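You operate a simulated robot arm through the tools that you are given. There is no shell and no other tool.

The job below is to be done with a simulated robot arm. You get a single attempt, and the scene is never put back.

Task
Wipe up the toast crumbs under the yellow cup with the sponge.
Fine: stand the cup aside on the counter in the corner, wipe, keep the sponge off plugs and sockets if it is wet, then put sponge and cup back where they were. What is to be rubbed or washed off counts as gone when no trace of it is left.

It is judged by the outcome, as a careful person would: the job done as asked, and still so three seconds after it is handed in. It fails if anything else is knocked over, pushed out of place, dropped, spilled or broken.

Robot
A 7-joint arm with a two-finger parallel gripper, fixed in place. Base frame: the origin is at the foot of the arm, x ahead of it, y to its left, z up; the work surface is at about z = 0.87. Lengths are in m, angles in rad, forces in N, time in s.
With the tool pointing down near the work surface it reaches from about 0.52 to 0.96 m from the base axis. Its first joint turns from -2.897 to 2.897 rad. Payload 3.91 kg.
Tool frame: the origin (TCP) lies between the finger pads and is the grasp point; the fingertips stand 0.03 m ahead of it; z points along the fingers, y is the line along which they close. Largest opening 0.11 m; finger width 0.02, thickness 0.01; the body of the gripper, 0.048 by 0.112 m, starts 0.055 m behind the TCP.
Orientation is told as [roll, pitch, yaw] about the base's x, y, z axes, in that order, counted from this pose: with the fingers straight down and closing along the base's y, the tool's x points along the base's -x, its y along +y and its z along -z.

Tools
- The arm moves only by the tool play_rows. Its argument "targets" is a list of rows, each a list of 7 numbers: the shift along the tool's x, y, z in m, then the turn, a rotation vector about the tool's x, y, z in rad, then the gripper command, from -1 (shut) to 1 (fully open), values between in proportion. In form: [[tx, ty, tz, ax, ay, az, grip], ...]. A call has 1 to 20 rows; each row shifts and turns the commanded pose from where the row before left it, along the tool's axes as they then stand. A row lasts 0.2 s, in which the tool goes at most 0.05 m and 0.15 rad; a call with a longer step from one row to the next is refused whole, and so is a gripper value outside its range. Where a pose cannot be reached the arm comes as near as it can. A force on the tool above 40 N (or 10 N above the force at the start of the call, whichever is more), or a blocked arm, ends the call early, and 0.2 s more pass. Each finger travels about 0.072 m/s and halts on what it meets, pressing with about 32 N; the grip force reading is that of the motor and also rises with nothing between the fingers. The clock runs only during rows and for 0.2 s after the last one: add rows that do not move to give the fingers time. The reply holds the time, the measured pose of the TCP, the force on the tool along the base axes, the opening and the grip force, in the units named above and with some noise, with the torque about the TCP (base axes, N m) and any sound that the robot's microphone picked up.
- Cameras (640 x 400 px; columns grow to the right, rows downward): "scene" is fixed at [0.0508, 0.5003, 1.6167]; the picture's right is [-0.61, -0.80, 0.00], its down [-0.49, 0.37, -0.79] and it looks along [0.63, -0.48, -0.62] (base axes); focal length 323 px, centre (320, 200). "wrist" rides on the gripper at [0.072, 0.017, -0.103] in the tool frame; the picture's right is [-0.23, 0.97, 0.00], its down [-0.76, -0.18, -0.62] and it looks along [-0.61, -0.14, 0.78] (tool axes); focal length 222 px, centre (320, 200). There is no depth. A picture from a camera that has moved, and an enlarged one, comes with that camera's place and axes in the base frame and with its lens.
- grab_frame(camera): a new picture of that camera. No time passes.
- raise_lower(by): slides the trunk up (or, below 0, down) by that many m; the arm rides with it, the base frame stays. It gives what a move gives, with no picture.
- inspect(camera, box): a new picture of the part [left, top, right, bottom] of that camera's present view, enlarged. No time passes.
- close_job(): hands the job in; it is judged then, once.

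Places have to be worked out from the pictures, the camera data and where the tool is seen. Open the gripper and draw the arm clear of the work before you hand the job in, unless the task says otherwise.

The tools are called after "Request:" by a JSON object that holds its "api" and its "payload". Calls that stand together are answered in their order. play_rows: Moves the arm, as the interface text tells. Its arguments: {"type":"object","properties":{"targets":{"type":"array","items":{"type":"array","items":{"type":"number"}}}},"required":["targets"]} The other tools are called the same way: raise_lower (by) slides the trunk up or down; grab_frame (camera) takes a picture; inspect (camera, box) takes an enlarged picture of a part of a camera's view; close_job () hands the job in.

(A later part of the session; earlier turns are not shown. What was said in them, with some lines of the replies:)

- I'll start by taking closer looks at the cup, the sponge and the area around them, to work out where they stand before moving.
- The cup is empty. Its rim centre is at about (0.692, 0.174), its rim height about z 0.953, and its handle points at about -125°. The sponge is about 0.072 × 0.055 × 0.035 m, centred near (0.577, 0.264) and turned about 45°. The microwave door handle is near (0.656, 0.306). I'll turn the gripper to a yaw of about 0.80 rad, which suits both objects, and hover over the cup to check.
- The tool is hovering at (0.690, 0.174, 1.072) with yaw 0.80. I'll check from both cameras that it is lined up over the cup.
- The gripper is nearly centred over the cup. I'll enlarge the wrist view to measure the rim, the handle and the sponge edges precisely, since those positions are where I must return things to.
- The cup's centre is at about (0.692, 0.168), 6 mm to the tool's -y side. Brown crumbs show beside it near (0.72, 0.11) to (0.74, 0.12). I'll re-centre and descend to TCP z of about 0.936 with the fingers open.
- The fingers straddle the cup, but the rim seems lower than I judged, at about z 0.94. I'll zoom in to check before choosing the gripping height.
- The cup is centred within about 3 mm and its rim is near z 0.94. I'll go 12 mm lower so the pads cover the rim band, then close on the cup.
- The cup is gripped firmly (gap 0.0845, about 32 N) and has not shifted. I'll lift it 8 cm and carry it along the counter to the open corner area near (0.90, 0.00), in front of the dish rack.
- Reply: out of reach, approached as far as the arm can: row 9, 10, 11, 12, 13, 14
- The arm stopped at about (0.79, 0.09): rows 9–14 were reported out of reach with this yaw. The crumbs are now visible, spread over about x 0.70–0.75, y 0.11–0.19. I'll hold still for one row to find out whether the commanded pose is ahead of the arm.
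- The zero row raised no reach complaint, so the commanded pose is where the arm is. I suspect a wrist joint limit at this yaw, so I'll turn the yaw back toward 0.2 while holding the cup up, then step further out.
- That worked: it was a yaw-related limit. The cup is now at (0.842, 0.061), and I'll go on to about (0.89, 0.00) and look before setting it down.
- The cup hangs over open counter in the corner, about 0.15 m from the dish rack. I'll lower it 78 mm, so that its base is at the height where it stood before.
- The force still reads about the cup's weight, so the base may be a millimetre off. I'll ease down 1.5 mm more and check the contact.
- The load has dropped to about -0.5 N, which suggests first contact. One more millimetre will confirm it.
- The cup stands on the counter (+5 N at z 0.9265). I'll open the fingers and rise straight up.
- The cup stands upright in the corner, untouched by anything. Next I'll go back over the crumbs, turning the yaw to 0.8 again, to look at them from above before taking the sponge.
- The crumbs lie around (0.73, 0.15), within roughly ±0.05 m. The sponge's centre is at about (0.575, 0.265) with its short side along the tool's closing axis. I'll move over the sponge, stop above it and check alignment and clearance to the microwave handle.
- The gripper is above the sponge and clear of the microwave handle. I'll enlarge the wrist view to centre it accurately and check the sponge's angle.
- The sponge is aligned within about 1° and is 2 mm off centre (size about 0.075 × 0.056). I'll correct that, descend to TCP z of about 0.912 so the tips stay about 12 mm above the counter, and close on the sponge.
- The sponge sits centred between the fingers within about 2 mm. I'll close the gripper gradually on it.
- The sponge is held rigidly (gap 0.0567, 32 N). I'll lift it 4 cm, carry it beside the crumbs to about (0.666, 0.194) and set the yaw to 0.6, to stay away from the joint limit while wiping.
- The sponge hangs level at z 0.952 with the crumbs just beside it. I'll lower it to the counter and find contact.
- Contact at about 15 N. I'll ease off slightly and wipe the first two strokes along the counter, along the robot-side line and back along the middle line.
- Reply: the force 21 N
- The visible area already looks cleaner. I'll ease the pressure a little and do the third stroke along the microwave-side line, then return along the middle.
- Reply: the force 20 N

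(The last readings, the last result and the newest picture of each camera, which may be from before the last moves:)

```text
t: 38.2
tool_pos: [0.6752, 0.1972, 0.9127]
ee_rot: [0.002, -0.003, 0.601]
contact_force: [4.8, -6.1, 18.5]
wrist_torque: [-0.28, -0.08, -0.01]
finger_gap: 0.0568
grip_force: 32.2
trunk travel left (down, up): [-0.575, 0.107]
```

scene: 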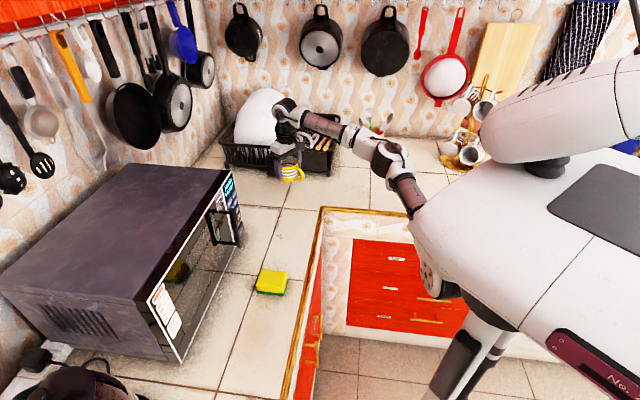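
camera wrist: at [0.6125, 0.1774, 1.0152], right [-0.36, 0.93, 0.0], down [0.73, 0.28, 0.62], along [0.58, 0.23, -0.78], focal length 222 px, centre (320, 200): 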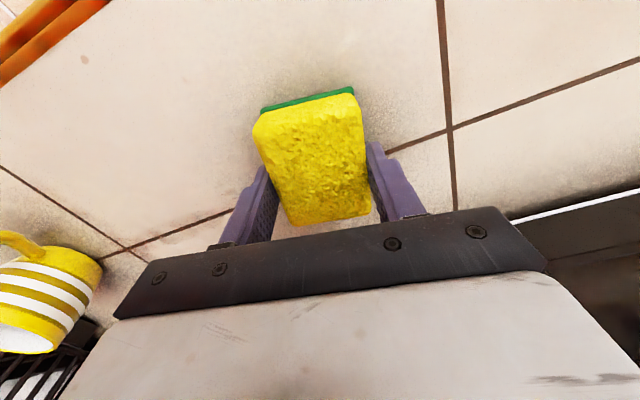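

Four strokes are done. I'll lift the sponge and move it back above its home position, then inspect the wiped area.

Request:
{"api": "play_rows", "payload": {"targets": [[0, 0, -0.02, 0, 0, 0, -1], [0, 0, -0.03, 0, 0, 0, -1], [0, 0, -0.03, 0, 0, 0, -1], [0.0104, 0.0278, 0, 0, 0, 0, -1], [0.0104, 0.0278, 0, 0, 0, 0, -1], [0.0104, 0.0278, 0, 0, 0, 0, -1], [0.0103, 0.0276, 0, 0, 0, 0, -1], [0, 0, 0, 0, 0, -0.1, -1], [0, 0, 0, 0, 0, -0.1, -1], [0, 0, 0, 0, 0, 0, -1], [0, 0, 0, 0, 0, 0, -1]]}}

Request:
{"api": "grab_frame", "payload": {"camera": "wrist"}}

Request:
{"api": "inspect", "payload": {"camera": "scene", "box": [230, 190, 340, 290]}}

Request:
{"api": "inspect", "payload": {"camera": "wrist", "box": [0, 40, 320, 260]}}

```text
t: 40.6
tool_pos: [0.5778, 0.2679, 0.9925]
ee_rot: [0.0, 0.0, 0.802]
contact_force: [-0.3, 0.3, -0.3]
wrist_torque: [-0.01, 0.03, 0.01]
finger_gap: 0.0567
grip_force: 32.1
trunk travel left (down, up): [-0.575, 0.107]
```

```text
taken
camera wrist: at [0.5151, 0.2263, 1.0944], right [-0.54, 0.84, 0.0], down [0.66, 0.42, 0.62], along [0.52, 0.34, -0.78], focal length 222 px, centre (320, 200)
```

wrist: 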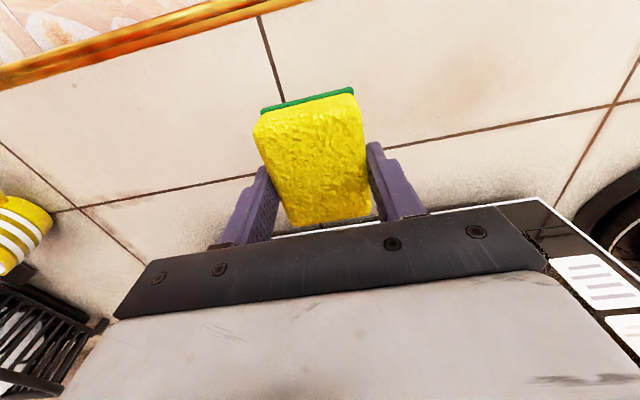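

```text
4.00 times, centred on (285, 240) of scene
camera zoom: at [0.0508, 0.5003, 1.6167], right [-0.61, -0.8, 0.0], down [-0.49, 0.37, -0.79], along [0.63, -0.48, -0.62], focal length 1291 px, centre (460, 40)
```

zoom: 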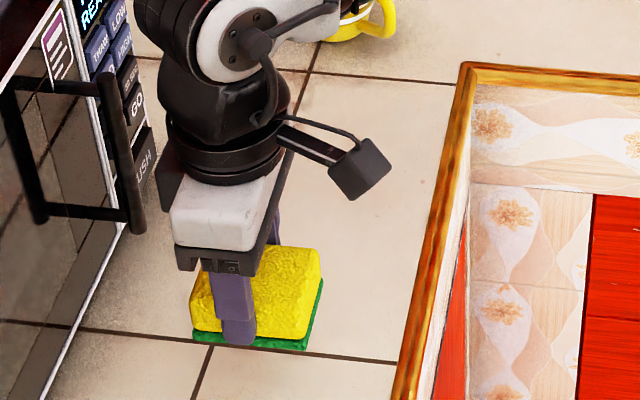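

```text
1.82 times, centred on (160, 150) of wrist
camera zoom: at [0.5151, 0.2263, 1.0944], right [-0.54, 0.84, 0.0], down [0.66, 0.42, 0.62], along [0.52, 0.34, -0.78], focal length 404 px, centre (611, 291)
```

zoom: 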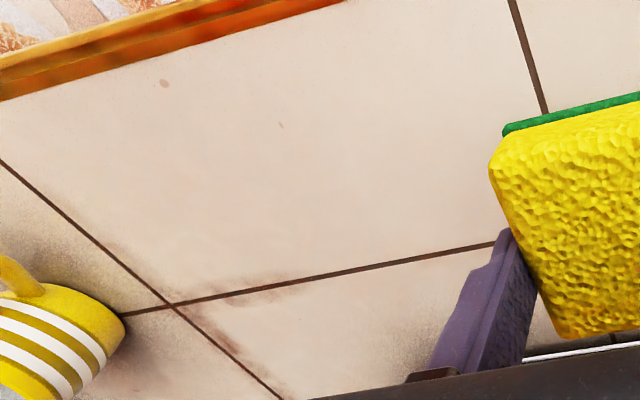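

The crumbs appear to be gone. I'll zoom in further on the wiped area to be sure no trace remains while I still hold the sponge.

Request:
{"api": "inspect", "payload": {"camera": "wrist", "box": [50, 90, 250, 240]}}

Request:
{"api": "inspect", "payload": {"camera": "wrist", "box": [140, 60, 270, 160]}}

Request:
{"api": "inspect", "payload": {"camera": "scene", "box": [270, 200, 330, 260]}}

```text
2.67 times, centred on (150, 165) of wrist
camera zoom: at [0.5151, 0.2263, 1.0944], right [-0.54, 0.84, 0.0], down [0.66, 0.42, 0.62], along [0.52, 0.34, -0.78], focal length 592 px, centre (773, 293)
```

zoom: 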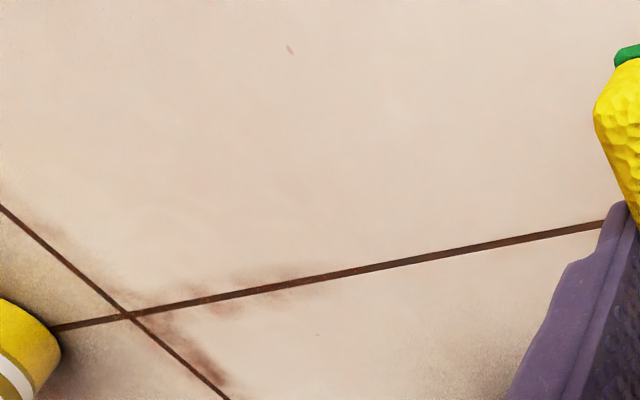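

```text
4.00 times, centred on (205, 110) of wrist
camera zoom: at [0.5151, 0.2263, 1.0944], right [-0.54, 0.84, 0.0], down [0.66, 0.42, 0.62], along [0.52, 0.34, -0.78], focal length 888 px, centre (780, 560)
```

zoom: 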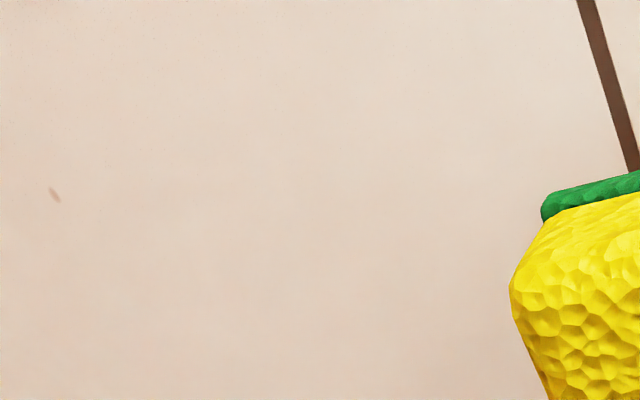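

```text
6.67 times, centred on (300, 230) of scene
camera zoom: at [0.0508, 0.5003, 1.6167], right [-0.61, -0.8, 0.0], down [-0.49, 0.37, -0.79], along [0.63, -0.48, -0.62], focal length 2151 px, centre (453, 0)
```

zoom: 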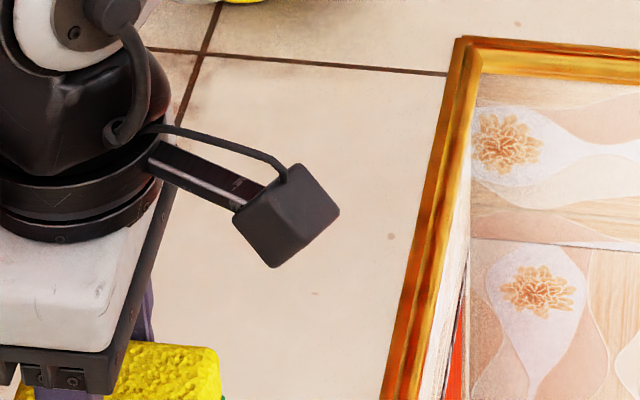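

The wiped tile looks clean. One tiny dot near (0.815, 0.142) and two faint marks remain, so I'll enlarge those to judge whether they are crumbs or tile texture.

Request:
{"api": "inspect", "payload": {"camera": "wrist", "box": [110, 170, 210, 240]}}

Request:
{"api": "inspect", "payload": {"camera": "wrist", "box": [60, 60, 180, 140]}}

Request:
{"api": "inspect", "payload": {"camera": "wrist", "box": [360, 0, 640, 180]}}

```text
5.71 times, centred on (160, 205) of wrist
camera zoom: at [0.5151, 0.2263, 1.0944], right [-0.54, 0.84, 0.0], down [0.66, 0.42, 0.62], along [0.52, 0.34, -0.78], focal length 1269 px, centre (1234, 171)
```

zoom: 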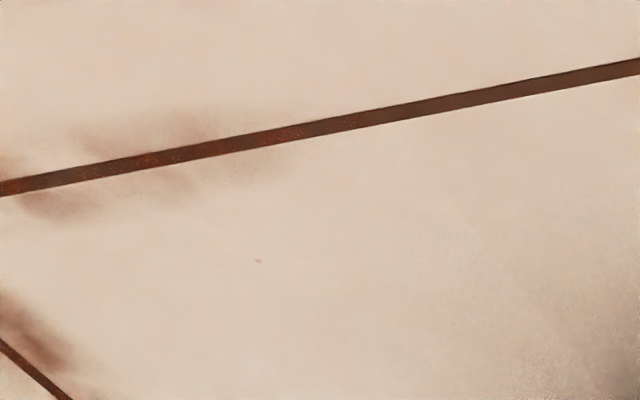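

```text
5.00 times, centred on (120, 100) of wrist
camera zoom: at [0.5151, 0.2263, 1.0944], right [-0.54, 0.84, 0.0], down [0.66, 0.42, 0.62], along [0.52, 0.34, -0.78], focal length 1111 px, centre (1320, 700)
```

zoom: 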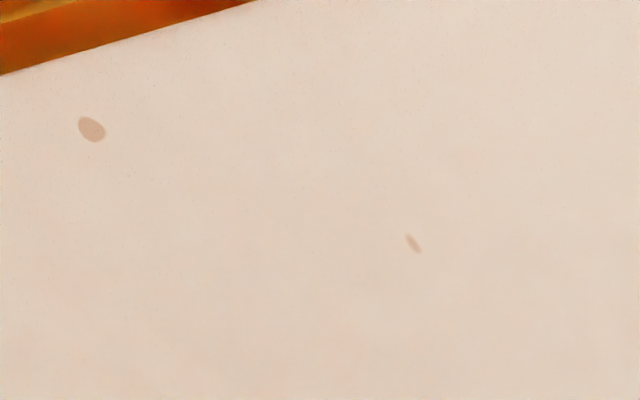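

```text
2.22 times, centred on (500, 90) of wrist
camera zoom: at [0.5151, 0.2263, 1.0944], right [-0.54, 0.84, 0.0], down [0.66, 0.42, 0.62], along [0.52, 0.34, -0.78], focal length 494 px, centre (-80, 444)
```

zoom: 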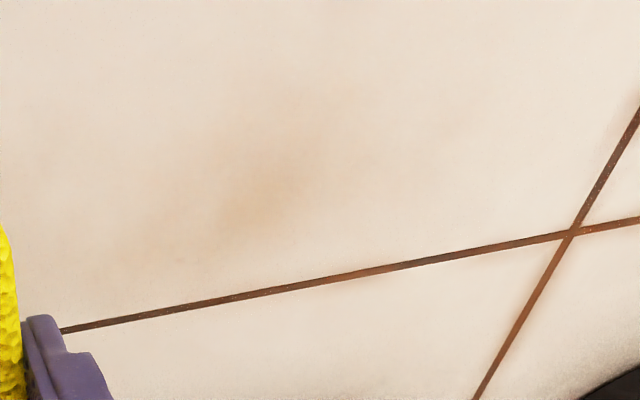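

Those remaining marks are soft, pale tile blemishes that were there at the start and look unlike the crisp dark crumbs. To be thorough I'll do one more wipe a little further toward the robot side, which covers the nearer mark, and again over the middle.

Request:
{"api": "play_rows", "payload": {"targets": [[0.0038, -0.0273, 0, 0, 0, 0, -1], [0.0038, -0.0273, 0, 0, 0, 0, -1], [0.0038, -0.0273, 0, 0, 0, 0, -1], [0.0037, -0.0272, 0, 0, 0, 0, -1], [0, 0, 0, 0, 0, 0.1, -1], [0, 0, 0, 0, 0, 0.1, -1], [0, 0, 0.03, 0, 0, 0, -1], [0, 0, 0.03, 0, 0, 0, -1], [0, 0, 0.015, 0, 0, 0, -1], [0, 0, 0.003, 0, 0, 0, -1], [0, 0, 0.001, 0, 0, 0, -1], [0, 0, 0, 0, 0, 0, -1]]}}

```text
t: 43.2
tool_pos: [0.6463, 0.1802, 0.9124]
ee_rot: [0.0, -0.003, 0.6]
contact_force: [0.4, 0.2, 3.0]
wrist_torque: [0.0, -0.02, -0.01]
finger_gap: 0.0568
grip_force: 32.7
trunk travel left (down, up): [-0.575, 0.107]
```

Light contact (3 N) at (0.646, 0.180). I'll press about 1 mm more and run the extra strokes.

Request:
{"api": "play_rows", "payload": {"targets": [[0, 0, 0.0008, 0, 0, 0, -1], [0, -0.015, 0, 0, 0, 0, -1], [0, -0.015, 0, 0, 0, 0, -1], [0, -0.015, 0, 0, 0, 0, -1], [0, -0.015, 0, 0, 0, 0, -1], [0, -0.015, 0, 0, 0, 0, -1], [0, -0.015, 0, 0, 0, 0, -1], [-0.03, 0, 0, 0, 0, 0, -1], [0, -0.015, 0, 0, 0, 0, -1], [0, -0.015, 0, 0, 0, 0, -1], [-0.02, 0, 0, 0, 0, 0, -1], [0, 0.015, 0, 0, 0, 0, -1], [0, 0.015, 0, 0, 0, 0, -1], [0, 0.015, 0, 0, 0, 0, -1], [0, 0.015, 0, 0, 0, 0, -1], [0, 0.015, 0, 0, 0, 0, -1], [0, 0.015, 0, 0, 0, 0, -1], [0, 0.015, 0, 0, 0, 0, -1], [0, 0.015, 0, 0, 0, 0, -1], [0, 0, 0, 0, 0, 0, -1]]}}

```text
t: 47.4
tool_pos: [0.6875, 0.2086, 0.9113]
ee_rot: [0.001, -0.001, 0.598]
contact_force: [0.0, -2.8, 6.1]
wrist_torque: [-0.01, -0.2, -0.06]
finger_gap: 0.0569
grip_force: 31.5
trunk travel left (down, up): [-0.575, 0.107]
```

Wiping is done. I'll lift, carry the sponge back over its home spot with yaw 0.8, and check the tile once more.

Request:
{"api": "play_rows", "payload": {"targets": [[0, 0, -0.02, 0, 0, 0, -1], [0, 0, -0.03, 0, 0, 0, -1], [0, 0, -0.03, 0, 0, 0, -1], [0.0145, 0.0271, 0, 0, 0, 0, -1], [0.0145, 0.0271, 0, 0, 0, 0, -1], [0.0145, 0.0271, 0, 0, 0, 0, -1], [0.0145, 0.0271, 0, 0, 0, 0, -1], [0, 0, 0, 0, 0, -0.1, -1], [0, 0, 0, 0, 0, -0.1, -1], [0, 0, 0, 0, 0, 0, -1], [0, 0, 0, 0, 0, 0, -1]]}}

Request:
{"api": "grab_frame", "payload": {"camera": "wrist"}}

Request:
{"api": "inspect", "payload": {"camera": "wrist", "box": [50, 50, 270, 240]}}

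```text
t: 49.8
tool_pos: [0.5787, 0.2649, 0.992]
ee_rot: [0.002, -0.002, 0.801]
contact_force: [-0.9, -0.3, 0.2]
wrist_torque: [0.02, -0.01, 0.0]
finger_gap: 0.0567
grip_force: 31.7
trunk travel left (down, up): [-0.575, 0.107]
```

```text
taken
camera wrist: at [0.5163, 0.2249, 1.0948], right [-0.54, 0.84, 0.0], down [0.66, 0.42, 0.62], along [0.52, 0.34, -0.78], focal length 222 px, centre (320, 200)
```

wrist: 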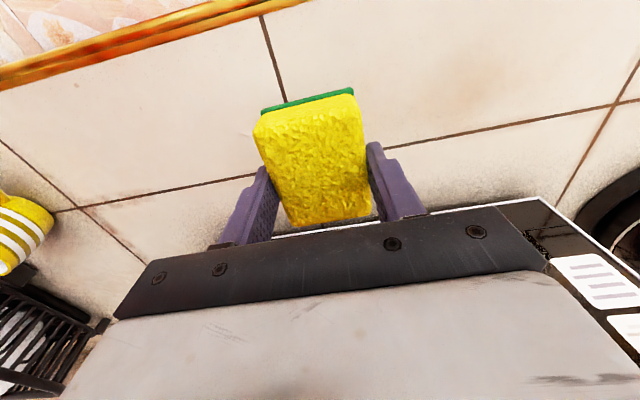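

```text
2.11 times, centred on (160, 145) of wrist
camera zoom: at [0.5163, 0.2249, 1.0948], right [-0.54, 0.84, 0.0], down [0.66, 0.42, 0.62], along [0.52, 0.34, -0.78], focal length 468 px, centre (657, 316)
```

zoom: 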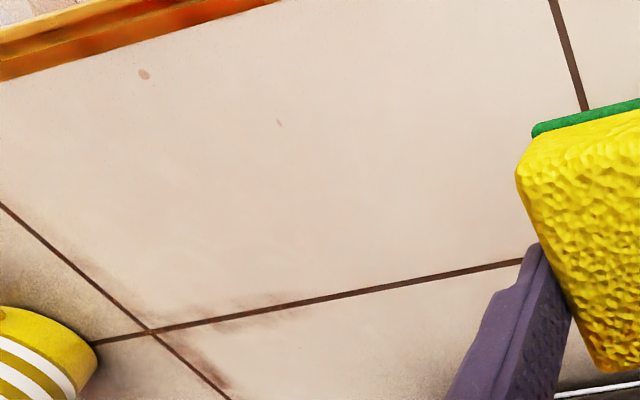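

The wiped tile is clear, and only the two pale blemishes remain unchanged, as expected for tile texture. I'll check one small dot near the sponge's left edge before setting it down.

Request:
{"api": "inspect", "payload": {"camera": "wrist", "box": [200, 80, 300, 180]}}

Request:
{"api": "inspect", "payload": {"camera": "wrist", "box": [110, 110, 250, 210]}}

```text
4.00 times, centred on (250, 130) of wrist
camera zoom: at [0.5163, 0.2249, 1.0948], right [-0.54, 0.84, 0.0], down [0.66, 0.42, 0.62], along [0.52, 0.34, -0.78], focal length 888 px, centre (600, 480)
```

zoom: 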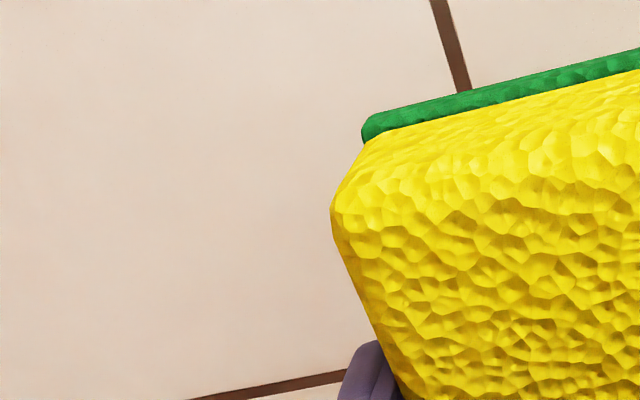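

```text
4.00 times, centred on (180, 160) of wrist
camera zoom: at [0.5163, 0.2249, 1.0948], right [-0.54, 0.84, 0.0], down [0.66, 0.42, 0.62], along [0.52, 0.34, -0.78], focal length 888 px, centre (880, 360)
```

zoom: 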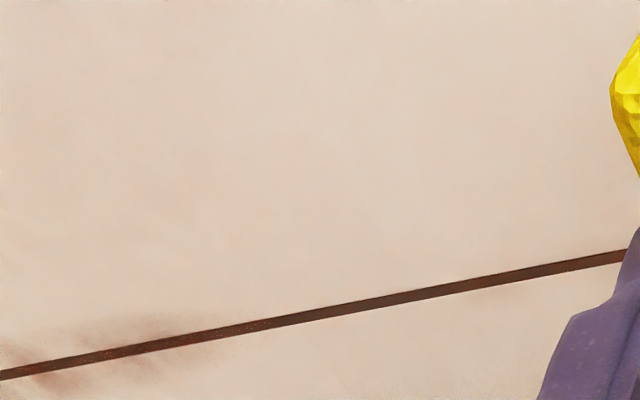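

No traces are left. The tool is back over the sponge's original spot (the camera position matches the grasp within 0.5 mm), so I'll lower the sponge to the counter.

Request:
{"api": "play_rows", "payload": {"targets": [[0, 0, 0.03, 0, 0, 0, -1], [0, 0, 0.03, 0, 0, 0, -1], [0, 0, 0.014, 0, 0, 0, -1], [0, 0, 0.004, 0, 0, 0, -1], [0, 0, 0.001, 0, 0, 0, -1], [0, 0, 0, 0, 0, 0, -1]]}}

Request:
{"api": "inspect", "payload": {"camera": "scene", "box": [200, 200, 320, 320]}}

Request:
{"api": "grab_frame", "payload": {"camera": "wrist"}}

```text
t: 51.2
tool_pos: [0.5763, 0.2643, 0.9127]
ee_rot: [0.0, 0.0, 0.802]
contact_force: [0.1, 1.2, -0.2]
wrist_torque: [0.02, -0.05, 0.01]
finger_gap: 0.0567
grip_force: 32.3
trunk travel left (down, up): [-0.575, 0.107]
```

```text
3.33 times, centred on (260, 260) of scene
camera zoom: at [0.0508, 0.5003, 1.6167], right [-0.61, -0.8, 0.0], down [-0.49, 0.37, -0.79], along [0.63, -0.48, -0.62], focal length 1076 px, centre (520, 0)
```

zoom: 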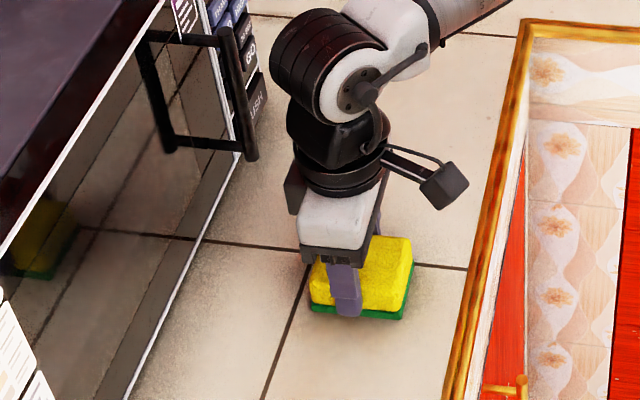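

```text
taken
camera wrist: at [0.5142, 0.2244, 1.0157], right [-0.54, 0.84, 0.0], down [0.66, 0.42, 0.62], along [0.52, 0.34, -0.78], focal length 222 px, centre (320, 200)
```

wrist: 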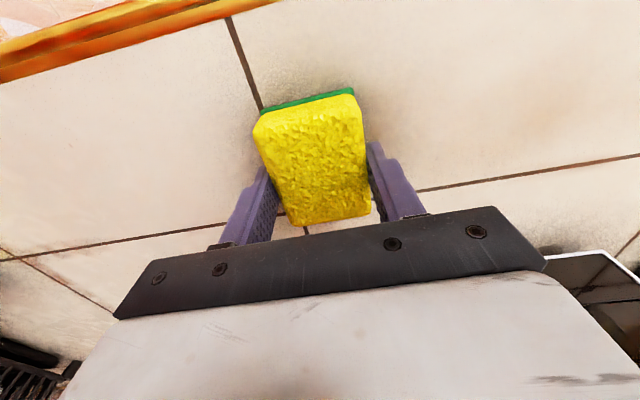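

Compared with the picture at the grasp, the sponge is about 2 mm toward the robot. I'll correct that small offset and settle it on the surface.

Request:
{"api": "play_rows", "payload": {"targets": [[-0.002, -0.0007, 0, 0, 0, 0, -1], [0, 0, 0.001, 0, 0, 0, -1], [0, 0, 0, 0, 0, 0, -1], [0, 0, 0, 0, 0, 0, -1]]}}

Request:
{"api": "inspect", "payload": {"camera": "scene", "box": [200, 200, 320, 320]}}

Request:
{"api": "grab_frame", "payload": {"camera": "wrist"}}

```text
t: 52.2
tool_pos: [0.579, 0.2651, 0.9118]
ee_rot: [0.0, -0.002, 0.8]
contact_force: [-0.7, 0.0, 5.5]
wrist_torque: [-0.05, 0.05, -0.03]
finger_gap: 0.0565
grip_force: 32.2
trunk travel left (down, up): [-0.575, 0.107]
```

```text
3.33 times, centred on (260, 260) of scene
camera zoom: at [0.0508, 0.5003, 1.6167], right [-0.61, -0.8, 0.0], down [-0.49, 0.37, -0.79], along [0.63, -0.48, -0.62], focal length 1076 px, centre (520, 0)
```

zoom: 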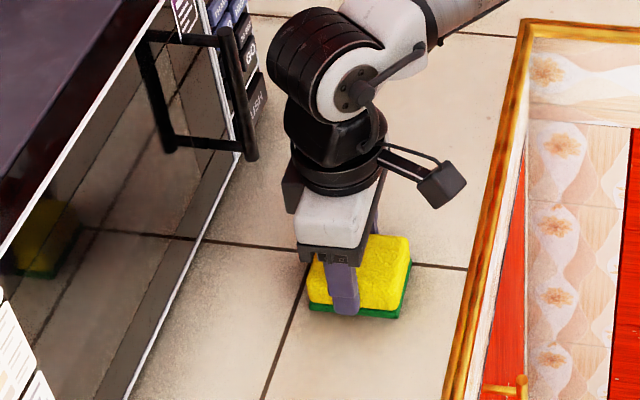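

```text
taken
camera wrist: at [0.5164, 0.2253, 1.0156], right [-0.54, 0.84, 0.0], down [0.66, 0.42, 0.62], along [0.52, 0.34, -0.78], focal length 222 px, centre (320, 200)
```

wrist: 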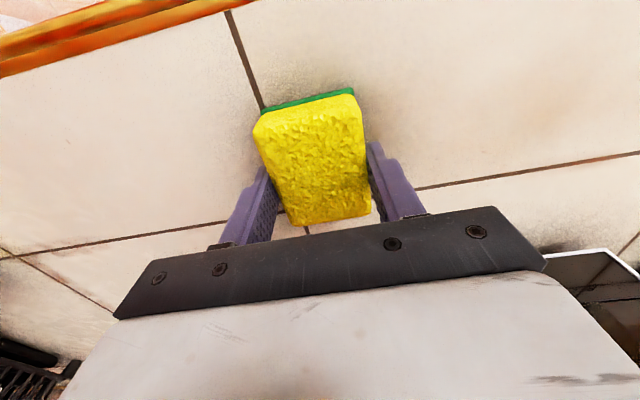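

The pose matches the original grasp exactly and the sponge rests on the counter (5.5 N). I'll open and rise straight up.

Request:
{"api": "play_rows", "payload": {"targets": [[0, 0, -0.0005, 0, 0, 0, 0.2], [0, 0, 0, 0, 0, 0, 0.5], [0, 0, 0, 0, 0, 0, 0.8], [0, 0, 0, 0, 0, 0, 1], [0, 0, 0, 0, 0, 0, 1], [0, 0, 0, 0, 0, 0, 1], [0, 0, -0.015, 0, 0, 0, 1], [0, 0, -0.03, 0, 0, 0, 1], [0, 0, -0.04, 0, 0, 0, 1], [0, 0, -0.04, 0, 0, 0, 1], [0, 0, -0.04, 0, 0, 0, 1], [0, 0, -0.04, 0, 0, 0, 1], [0, 0, 0, 0, 0, 0, 1]]}}

Request:
{"api": "inspect", "payload": {"camera": "scene", "box": [220, 190, 340, 310]}}

Request:
{"api": "grab_frame", "payload": {"camera": "wrist"}}

```text
t: 55.0
tool_pos: [0.5794, 0.2671, 1.1175]
ee_rot: [-0.002, -0.001, 0.801]
contact_force: [-0.3, -0.8, 0.4]
wrist_torque: [0.01, 0.0, 0.01]
finger_gap: 0.1097
grip_force: 0.0
trunk travel left (down, up): [-0.575, 0.107]
```

```text
3.33 times, centred on (280, 250) of scene
camera zoom: at [0.0508, 0.5003, 1.6167], right [-0.61, -0.8, 0.0], down [-0.49, 0.37, -0.79], along [0.63, -0.48, -0.62], focal length 1076 px, centre (453, 33)
```

zoom: 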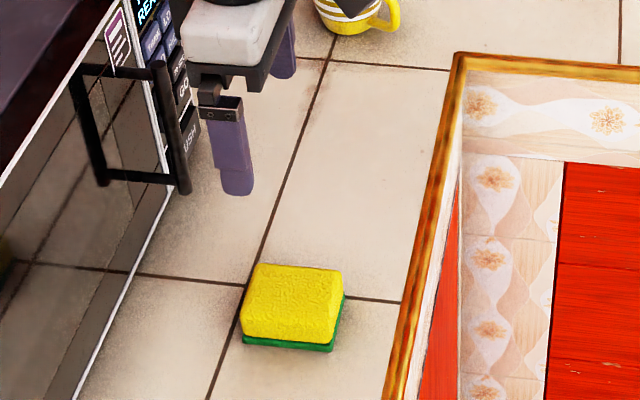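

```text
taken
camera wrist: at [0.517, 0.2265, 1.2207], right [-0.54, 0.84, 0.0], down [0.66, 0.42, 0.62], along [0.52, 0.34, -0.78], focal length 222 px, centre (320, 200)
```

wrist: 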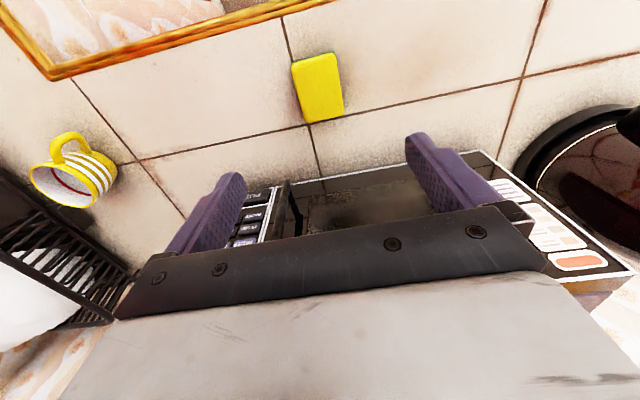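

The sponge is back exactly where it was and the tile is clean. Next I'll go back to the cup in the corner, moving away from the microwave handle before turning the yaw to 0.2.

Request:
{"api": "play_rows", "payload": {"targets": [[0, -0.03, 0, 0, 0, 0, 1], [0, -0.03, 0, 0, 0, 0, 1], [0, -0.03, 0, 0, 0, 0, 1], [0, -0.03, 0, 0, 0, 0, 1], [0, 0, 0, 0, 0, 0.15, 1], [0, 0, 0, 0, 0, 0.15, 1], [0, 0, 0, 0, 0, 0.15, 1], [0, 0, 0, 0, 0, 0.15, 1], [-0.0263, -0.032, 0, 0, 0, 0, 1], [-0.0263, -0.032, 0, 0, 0, 0, 1], [-0.0263, -0.032, 0, 0, 0, 0, 1], [-0.0263, -0.032, 0, 0, 0, 0, 1], [-0.0263, -0.032, 0, 0, 0, 0, 1], [-0.0263, -0.032, 0, 0, 0, 0, 1], [-0.0263, -0.032, 0, 0, 0, 0, 1], [0, 0, 0, 0, 0, 0, 1], [0, 0, 0, 0, 0, 0, 1]]}}

Request:
{"api": "grab_frame", "payload": {"camera": "wrist"}}

Request:
{"api": "inspect", "payload": {"camera": "scene", "box": [230, 120, 350, 220]}}

```text
t: 58.6
tool_pos: [0.8924, 0.001, 1.1164]
ee_rot: [0.0, 0.0, 0.203]
contact_force: [-0.4, -1.2, 0.4]
wrist_torque: [0.01, -0.02, -0.02]
finger_gap: 0.1102
grip_force: 0.0
trunk travel left (down, up): [-0.575, 0.107]
```

```text
taken
camera wrist: at [0.8174, 0.0017, 1.2195], right [0.03, 1.0, 0.0], down [0.78, -0.02, 0.62], along [0.62, -0.02, -0.78], focal length 222 px, centre (320, 200)
```

wrist: 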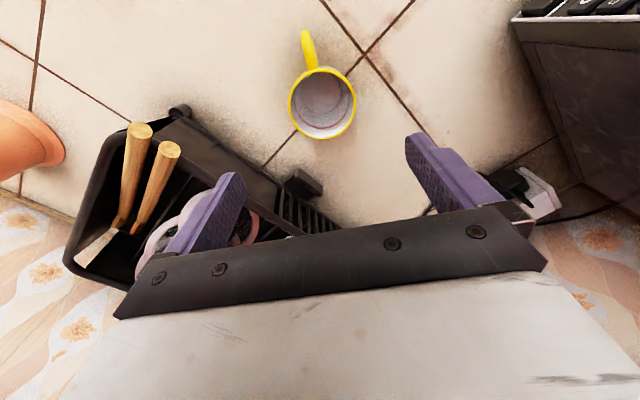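

```text
4.00 times, centred on (290, 170) of scene
camera zoom: at [0.0508, 0.5003, 1.6167], right [-0.61, -0.8, 0.0], down [-0.49, 0.37, -0.79], along [0.63, -0.48, -0.62], focal length 1291 px, centre (440, 320)
```

zoom: 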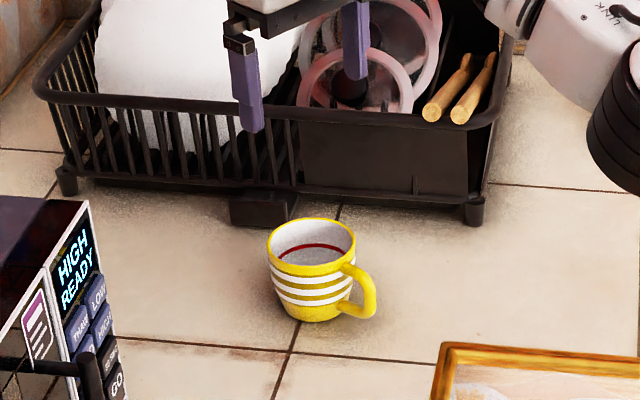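

The cup is unchanged, and the tool is within about 2 mm of the pose where I released it. I'll correct that and descend with open fingers to z of about 0.927.

Request:
{"api": "play_rows", "payload": {"targets": [[0.0015, 0, 0.03, 0, 0, 0, 1], [0, 0, 0.03, 0, 0, 0, 1], [0, 0, 0.03, 0, 0, 0, 1], [0, 0, 0.03, 0, 0, 0, 1], [0, 0, 0.03, 0, 0, 0, 1], [0, 0, 0.025, 0, 0, 0, 1], [0, 0, 0.0145, 0, 0, 0, 1], [0, 0, 0, 0, 0, 0, 1], [0, 0, 0, 0, 0, 0, 1]]}}

Request:
{"api": "grab_frame", "payload": {"camera": "wrist"}}

Request:
{"api": "inspect", "payload": {"camera": "scene", "box": [230, 120, 350, 220]}}

```text
t: 60.6
tool_pos: [0.8886, -0.0009, 0.9283]
ee_rot: [0.0, 0.001, 0.202]
contact_force: [0.1, -0.1, 0.1]
wrist_torque: [0.03, 0.02, 0.0]
finger_gap: 0.1101
grip_force: 0.1
trunk travel left (down, up): [-0.575, 0.107]
```

```text
taken
camera wrist: at [0.8146, 0.0011, 1.0314], right [0.03, 1.0, 0.0], down [0.78, -0.02, 0.62], along [0.62, -0.02, -0.78], focal length 222 px, centre (320, 200)
```

wrist: 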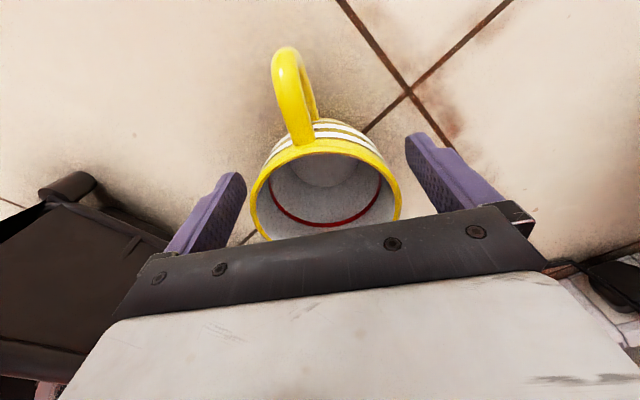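

```text
4.00 times, centred on (290, 170) of scene
camera zoom: at [0.0508, 0.5003, 1.6167], right [-0.61, -0.8, 0.0], down [-0.49, 0.37, -0.79], along [0.63, -0.48, -0.62], focal length 1291 px, centre (440, 320)
```

zoom: 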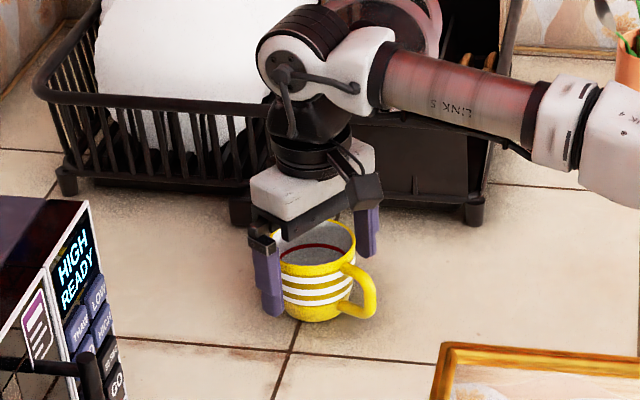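

The cup sits between the fingers almost as before (about 1 mm off). I'll make a tiny correction and close the gripper.

Request:
{"api": "play_rows", "payload": {"targets": [[-0.001, 0.0013, 0.001, 0, 0, 0, 1], [0, 0, 0, 0, 0, 0, 0.8], [0, 0, 0, 0, 0, 0, 0.4], [0, 0, 0, 0, 0, 0, -0.3], [0, 0, 0, 0, 0, 0, -1], [0, 0, 0, 0, 0, 0, -1], [0, 0, 0, 0, 0, 0, -1]]}}

Request:
{"api": "grab_frame", "payload": {"camera": "wrist"}}

```text
t: 62.2
tool_pos: [0.8897, 0.0012, 0.9269]
ee_rot: [-0.001, 0.001, 0.2]
contact_force: [0.3, -1.1, 0.1]
wrist_torque: [0.01, 0.01, 0.0]
finger_gap: 0.0844
grip_force: 31.4
trunk travel left (down, up): [-0.575, 0.107]
```

```text
taken
camera wrist: at [0.8154, 0.0024, 1.0301], right [0.03, 1.0, 0.0], down [0.78, -0.02, 0.62], along [0.62, -0.02, -0.78], focal length 222 px, centre (320, 200)
```

wrist: 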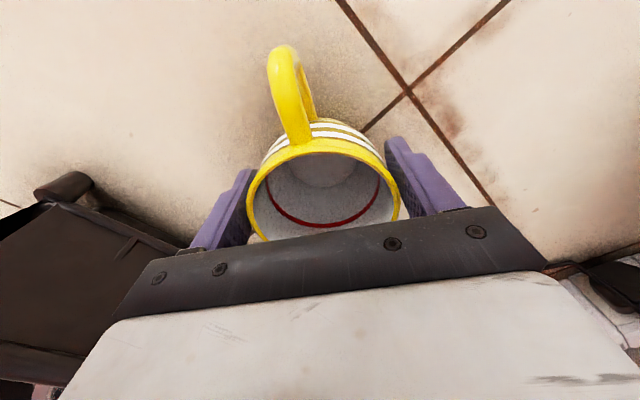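

The cup is gripped with the same seating as before. I'll lift it, carry it back over its original spot (about 0.692, 0.167) and restore the yaw to 0.8.

Request:
{"api": "play_rows", "payload": {"targets": [[0, 0, -0.01, 0, 0, 0, -1], [0, 0, -0.02, 0, 0, 0, -1], [0, 0, -0.025, 0, 0, 0, -1], [0, 0, -0.025, 0, 0, 0, -1], [0.0229, 0.0287, 0, 0, 0, 0, -1], [0.0229, 0.0287, 0, 0, 0, 0, -1], [0.0229, 0.0287, 0, 0, 0, 0, -1], [0.0229, 0.0287, 0, 0, 0, 0, -1], [0.0229, 0.0287, 0, 0, 0, 0, -1], [0.0229, 0.0287, 0, 0, 0, 0, -1], [0.0229, 0.0286, 0, 0, 0, 0, -1], [0, 0, 0, 0, 0, -0.15, -1], [0, 0, 0, 0, 0, -0.15, -1], [0, 0, 0, 0, 0, -0.15, -1], [0, 0, 0, 0, 0, -0.15, -1], [0, 0, 0, 0, 0, 0, -1], [0, 0, 0, 0, 0, 0, -1]]}}

Request:
{"api": "grab_frame", "payload": {"camera": "wrist"}}

Request:
{"api": "inspect", "payload": {"camera": "scene", "box": [220, 190, 340, 310]}}

```text
t: 65.8
tool_pos: [0.6953, 0.1664, 1.0062]
ee_rot: [0.001, 0.0, 0.801]
contact_force: [0.2, 0.0, -2.2]
wrist_torque: [0.03, -0.02, 0.0]
finger_gap: 0.0845
grip_force: 32.0
trunk travel left (down, up): [-0.575, 0.107]
```

```text
taken
camera wrist: at [0.6314, 0.1252, 1.109], right [-0.54, 0.84, 0.0], down [0.66, 0.42, 0.62], along [0.52, 0.34, -0.78], focal length 222 px, centre (320, 200)
```

wrist: 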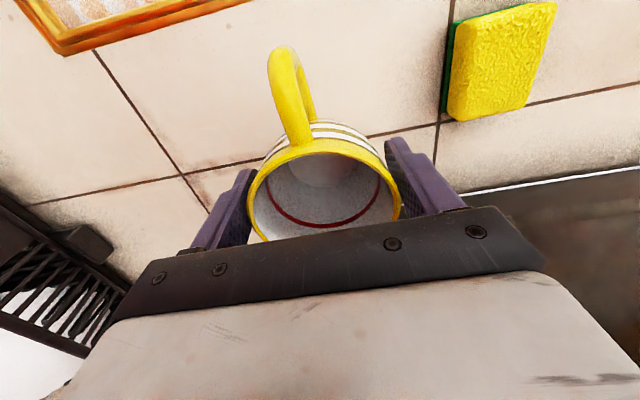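

```text
3.33 times, centred on (280, 250) of scene
camera zoom: at [0.0508, 0.5003, 1.6167], right [-0.61, -0.8, 0.0], down [-0.49, 0.37, -0.79], along [0.63, -0.48, -0.62], focal length 1076 px, centre (453, 33)
```

zoom: 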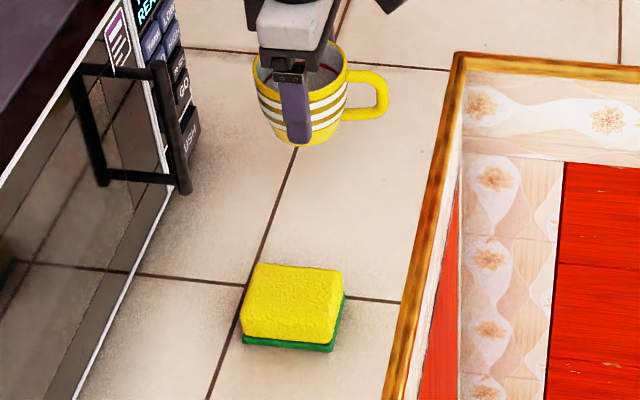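

The tool is about 2.5 mm off the original grasp pose along its y axis. I'll correct that and lower the cup to just above the counter for comparison.

Request:
{"api": "play_rows", "payload": {"targets": [[0.0003, 0.0025, 0.02, 0, 0, 0, -1], [0, 0, 0.02, 0, 0, 0, -1], [0, 0, 0.02, 0, 0, 0, -1], [0, 0, 0.012, 0, 0, 0, -1], [0, 0, 0.005, 0, 0, 0, -1], [0, 0, 0, 0, 0, 0, -1], [0, 0, 0, 0, 0, 0, -1]]}}

Request:
{"api": "grab_frame", "payload": {"camera": "wrist"}}

Request:
{"api": "inspect", "payload": {"camera": "scene", "box": [250, 200, 320, 270]}}

```text
t: 67.4
tool_pos: [0.6916, 0.1662, 0.9296]
ee_rot: [-0.001, -0.001, 0.8]
contact_force: [-0.3, 0.1, -2.2]
wrist_torque: [0.0, 0.01, 0.0]
finger_gap: 0.0844
grip_force: 31.9
trunk travel left (down, up): [-0.575, 0.107]
```

```text
taken
camera wrist: at [0.6285, 0.1271, 1.0321], right [-0.54, 0.84, 0.0], down [0.66, 0.42, 0.62], along [0.52, 0.34, -0.78], focal length 222 px, centre (320, 200)
```

wrist: 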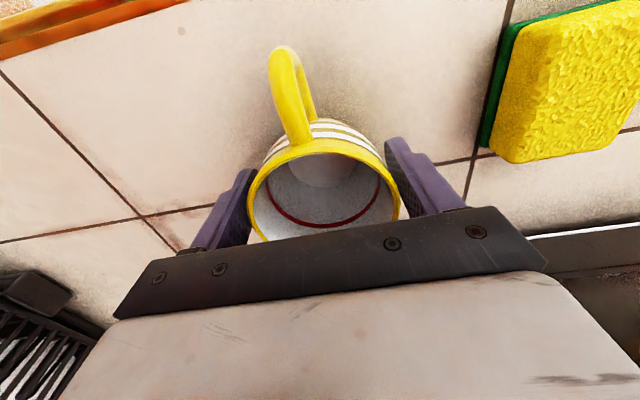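

```text
5.71 times, centred on (285, 235) of scene
camera zoom: at [0.0508, 0.5003, 1.6167], right [-0.61, -0.8, 0.0], down [-0.49, 0.37, -0.79], along [0.63, -0.48, -0.62], focal length 1844 px, centre (520, 0)
```

zoom: 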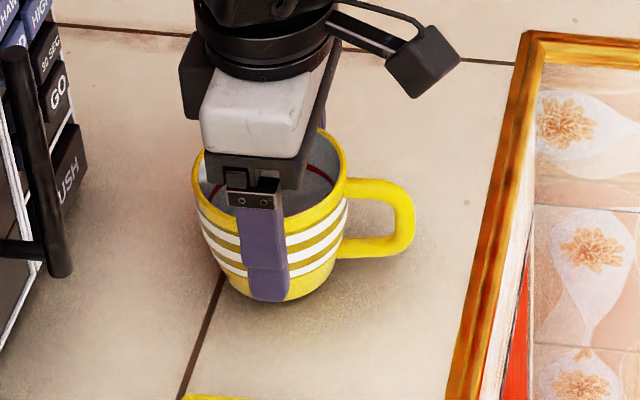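

The view matches the original grasp picture almost pixel for pixel (rim 193–347, handle at 415). I'll lower the last 3 mm to contact.

Request:
{"api": "play_rows", "payload": {"targets": [[0, 0, 0.0015, 0, 0, 0, -1], [0, 0, 0.001, 0, 0, 0, -1], [0, 0, 0, 0, 0, 0, -1], [0, 0, 0, 0, 0, 0, -1]]}}

```text
t: 68.4
tool_pos: [0.6906, 0.1672, 0.9279]
ee_rot: [-0.001, -0.001, 0.801]
contact_force: [1.1, -0.9, -1.9]
wrist_torque: [0.0, 0.01, 0.02]
finger_gap: 0.0842
grip_force: 31.7
trunk travel left (down, up): [-0.575, 0.107]
```

There is no contact yet (still carrying about 2 N). I'll lower another millimetre.

Request:
{"api": "play_rows", "payload": {"targets": [[0, 0, 0.001, 0, 0, 0, -1], [0, 0, 0, 0, 0, 0, -1], [0, 0, 0, 0, 0, 0, -1]]}}

```text
t: 69.2
tool_pos: [0.691, 0.1681, 0.9266]
ee_rot: [-0.001, -0.001, 0.801]
contact_force: [3.3, 1.2, 6.8]
wrist_torque: [0.04, 0.0, 0.01]
finger_gap: 0.0843
grip_force: 31.5
trunk travel left (down, up): [-0.575, 0.107]
```

The cup stands on the counter (6.8 N upward at z 0.9266, the same as the original). I'll release it, rise straight up and look.

Request:
{"api": "play_rows", "payload": {"targets": [[0, 0, -0.0006, 0, 0, 0, 0.6], [0, 0, 0, 0, 0, 0, 0.8], [0, 0, 0, 0, 0, 0, 1], [0, 0, 0, 0, 0, 0, 1], [0, 0, 0, 0, 0, 0, 1], [0, 0, -0.01, 0, 0, 0, 1], [0, 0, -0.025, 0, 0, 0, 1], [0, 0, -0.035, 0, 0, 0, 1], [0, 0, -0.04, 0, 0, 0, 1], [0, 0, -0.04, 0, 0, 0, 1], [0, 0, -0.04, 0, 0, 0, 1], [0, 0, 0, 0, 0, 0, 1]]}}

Request:
{"api": "inspect", "payload": {"camera": "scene", "box": [220, 190, 340, 310]}}

Request:
{"api": "grab_frame", "payload": {"camera": "wrist"}}

```text
t: 71.8
tool_pos: [0.693, 0.1675, 1.1141]
ee_rot: [0.0, 0.0, 0.802]
contact_force: [0.3, 0.2, -0.9]
wrist_torque: [-0.01, 0.04, -0.04]
finger_gap: 0.1102
grip_force: 0.0
trunk travel left (down, up): [-0.575, 0.107]
```

```text
3.33 times, centred on (280, 250) of scene
camera zoom: at [0.0508, 0.5003, 1.6167], right [-0.61, -0.8, 0.0], down [-0.49, 0.37, -0.79], along [0.63, -0.48, -0.62], focal length 1076 px, centre (453, 33)
```

zoom: 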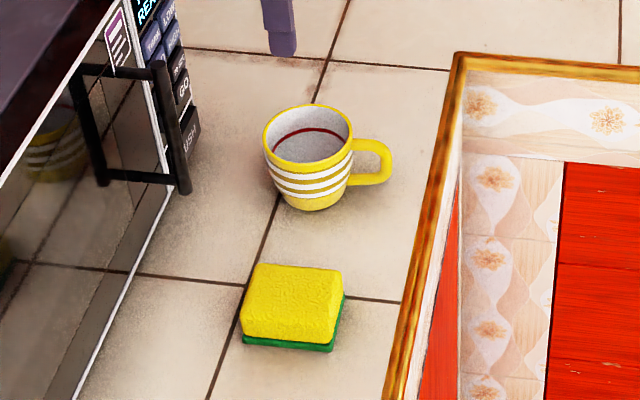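

```text
taken
camera wrist: at [0.6303, 0.1265, 1.2166], right [-0.54, 0.84, 0.0], down [0.66, 0.42, 0.62], along [0.52, 0.34, -0.78], focal length 222 px, centre (320, 200)
```

wrist: 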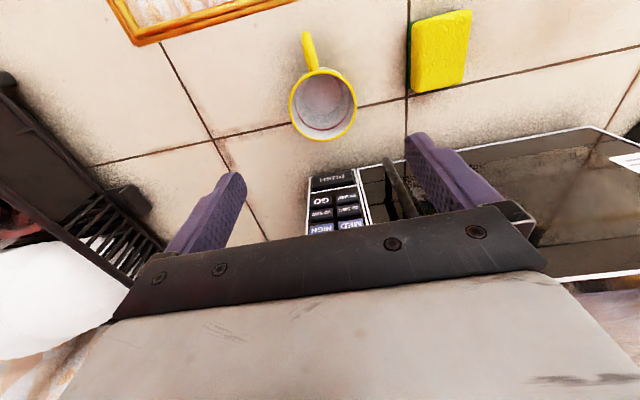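

The cup and sponge are back, upright, with the gripper clear. I'll compare the cup with the untouched view using the same crop as before, to check the residual offset.

Request:
{"api": "inspect", "payload": {"camera": "scene", "box": [220, 150, 340, 270]}}

Request:
{"api": "inspect", "payload": {"camera": "scene", "box": [250, 200, 320, 270]}}

Request:
{"api": "inspect", "payload": {"camera": "wrist", "box": [240, 10, 400, 160]}}

```text
3.33 times, centred on (280, 210) of scene
camera zoom: at [0.0508, 0.5003, 1.6167], right [-0.61, -0.8, 0.0], down [-0.49, 0.37, -0.79], along [0.63, -0.48, -0.62], focal length 1076 px, centre (453, 167)
```

zoom: 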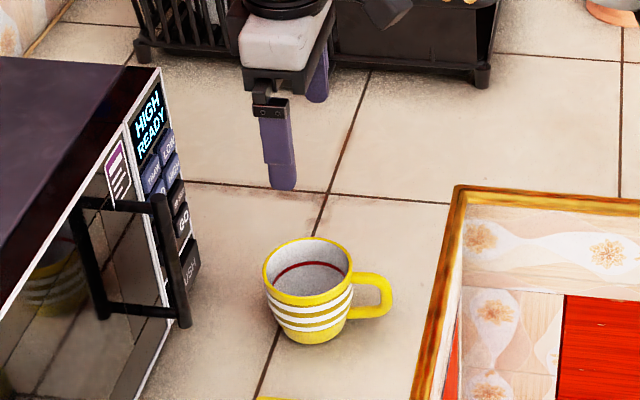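

```text
5.71 times, centred on (285, 235) of scene
camera zoom: at [0.0508, 0.5003, 1.6167], right [-0.61, -0.8, 0.0], down [-0.49, 0.37, -0.79], along [0.63, -0.48, -0.62], focal length 1844 px, centre (520, 0)
```

zoom: 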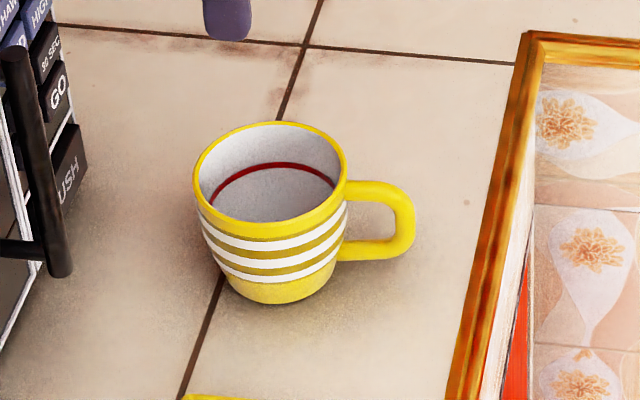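

```text
2.67 times, centred on (320, 85) of wrist
camera zoom: at [0.6303, 0.1265, 1.2166], right [-0.54, 0.84, 0.0], down [0.66, 0.42, 0.62], along [0.52, 0.34, -0.78], focal length 592 px, centre (320, 507)
```

zoom: 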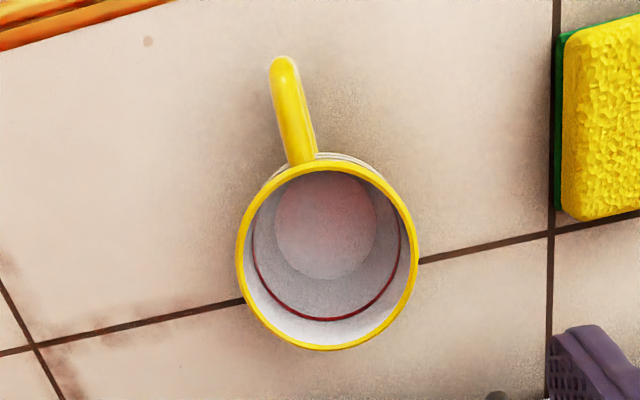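

The cup is within about 4–5 mm of its original place with the same handle direction, and the sponge matches to 1–2 mm. I'll draw the arm up and back to its starting pose, clear of everything, and take final pictures.

Request:
{"api": "play_rows", "payload": {"targets": [[0, 0, -0.04, 0, 0, 0, 1], [0, 0, -0.04, 0, 0, 0, 1], [0.0055, 0.0212, 0, 0, 0, 0, 1], [0.0055, 0.0212, 0, 0, 0, 0, 1], [0.0055, 0.0212, 0, 0, 0, 0, 1], [0, 0, 0, 0, 0, 0.1333, 1], [0, 0, 0, 0, 0, 0.1333, 1], [0, 0, 0, 0, 0, 0.1333, 1], [0, 0, 0, 0, 0, 0.1333, 1], [0, 0, 0, 0, 0, 0.1333, 1], [0, 0, 0, 0, 0, 0.1335, 1], [0, 0, 0, 0, 0, 0, 1]]}}

Request:
{"api": "grab_frame", "payload": {"camera": "scene"}}

Request:
{"api": "grab_frame", "payload": {"camera": "wrist"}}

Request:
{"api": "inspect", "payload": {"camera": "wrist", "box": [240, 0, 440, 220]}}

Request:
{"api": "inspect", "payload": {"camera": "scene", "box": [220, 190, 340, 310]}}

```text
t: 74.4
tool_pos: [0.6343, 0.2004, 1.1977]
ee_rot: [-0.001, 0.001, -0.001]
contact_force: [0.1, 1.1, -0.2]
wrist_torque: [0.03, 0.01, -0.01]
finger_gap: 0.11
grip_force: 0.1
trunk travel left (down, up): [-0.575, 0.107]
```

```text
taken
```

scene: 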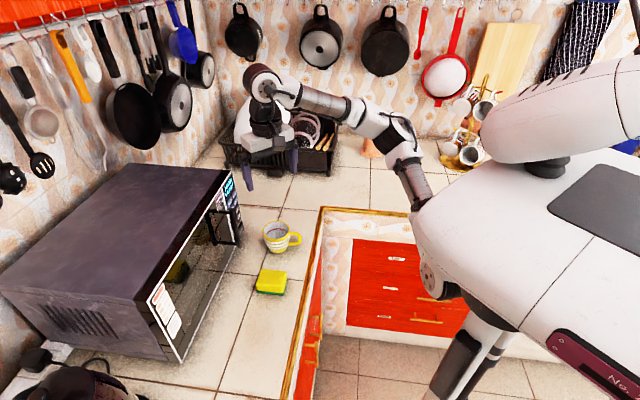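

```text
taken
camera wrist: at [0.5611, 0.2163, 1.3005], right [0.23, 0.97, 0.0], down [0.76, -0.18, 0.62], along [0.61, -0.14, -0.78], focal length 222 px, centre (320, 200)
```

wrist: 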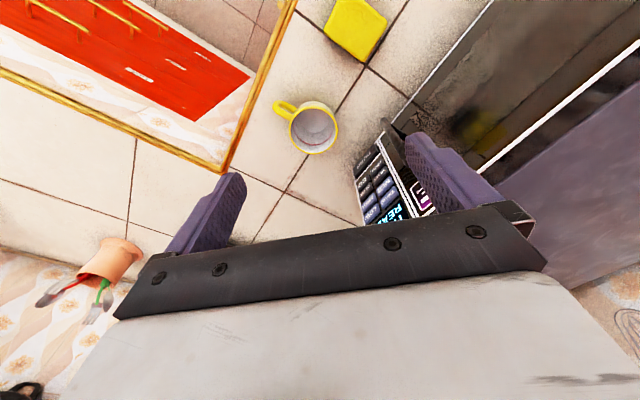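

```text
1.82 times, centred on (340, 110) of wrist
camera zoom: at [0.5611, 0.2163, 1.3005], right [0.23, 0.97, 0.0], down [0.76, -0.18, 0.62], along [0.61, -0.14, -0.78], focal length 404 px, centre (284, 364)
```

zoom: 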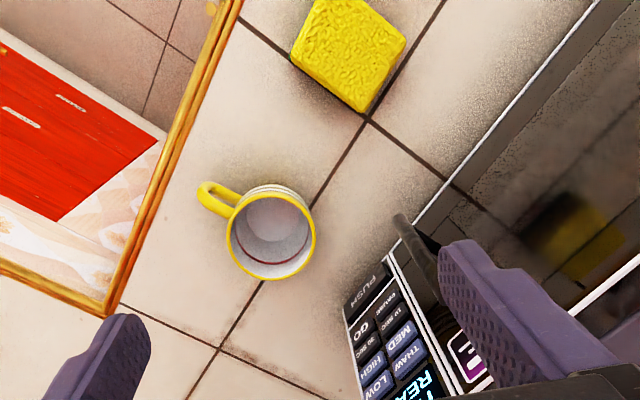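

```text
3.33 times, centred on (280, 250) of scene
camera zoom: at [0.0508, 0.5003, 1.6167], right [-0.61, -0.8, 0.0], down [-0.49, 0.37, -0.79], along [0.63, -0.48, -0.62], focal length 1076 px, centre (453, 33)
```

zoom: 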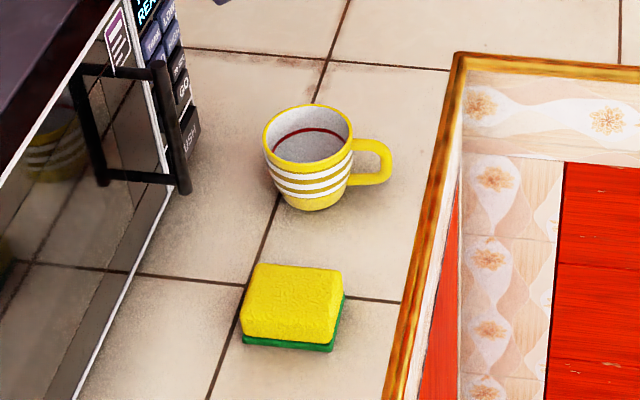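

The final pictures match the starting layout: the crumbs are gone, the cup and sponge are back in place, nothing else has moved, the gripper is open and the arm is clear. I'm handing the job in.

Request:
{"api": "close_job", "payload": {}}

```text
The job is handed in.
```

The crumbs under the yellow cup are wiped up, and close-up pictures afterwards show no trace of them. I have handed the job in.

- **Cup:** I stood it in the open corner of the counter while wiping, then put it back upright. It is about 4–5 mm from where it was, with the handle pointing the same way.
- **Sponge:** it is back where it was, to within 1–2 mm. It stayed between its own spot and the crumbs the whole time, well away from the plugs and sockets.
- **Marks that remain:** a few faint, pale spots are still on the tiles nearby. They look like part of the tile, and an extra wipe over the nearest one did not change it.

The final pictures show nothing else moved or knocked over. The gripper is open and the arm is back at its starting pose, clear of the counter.
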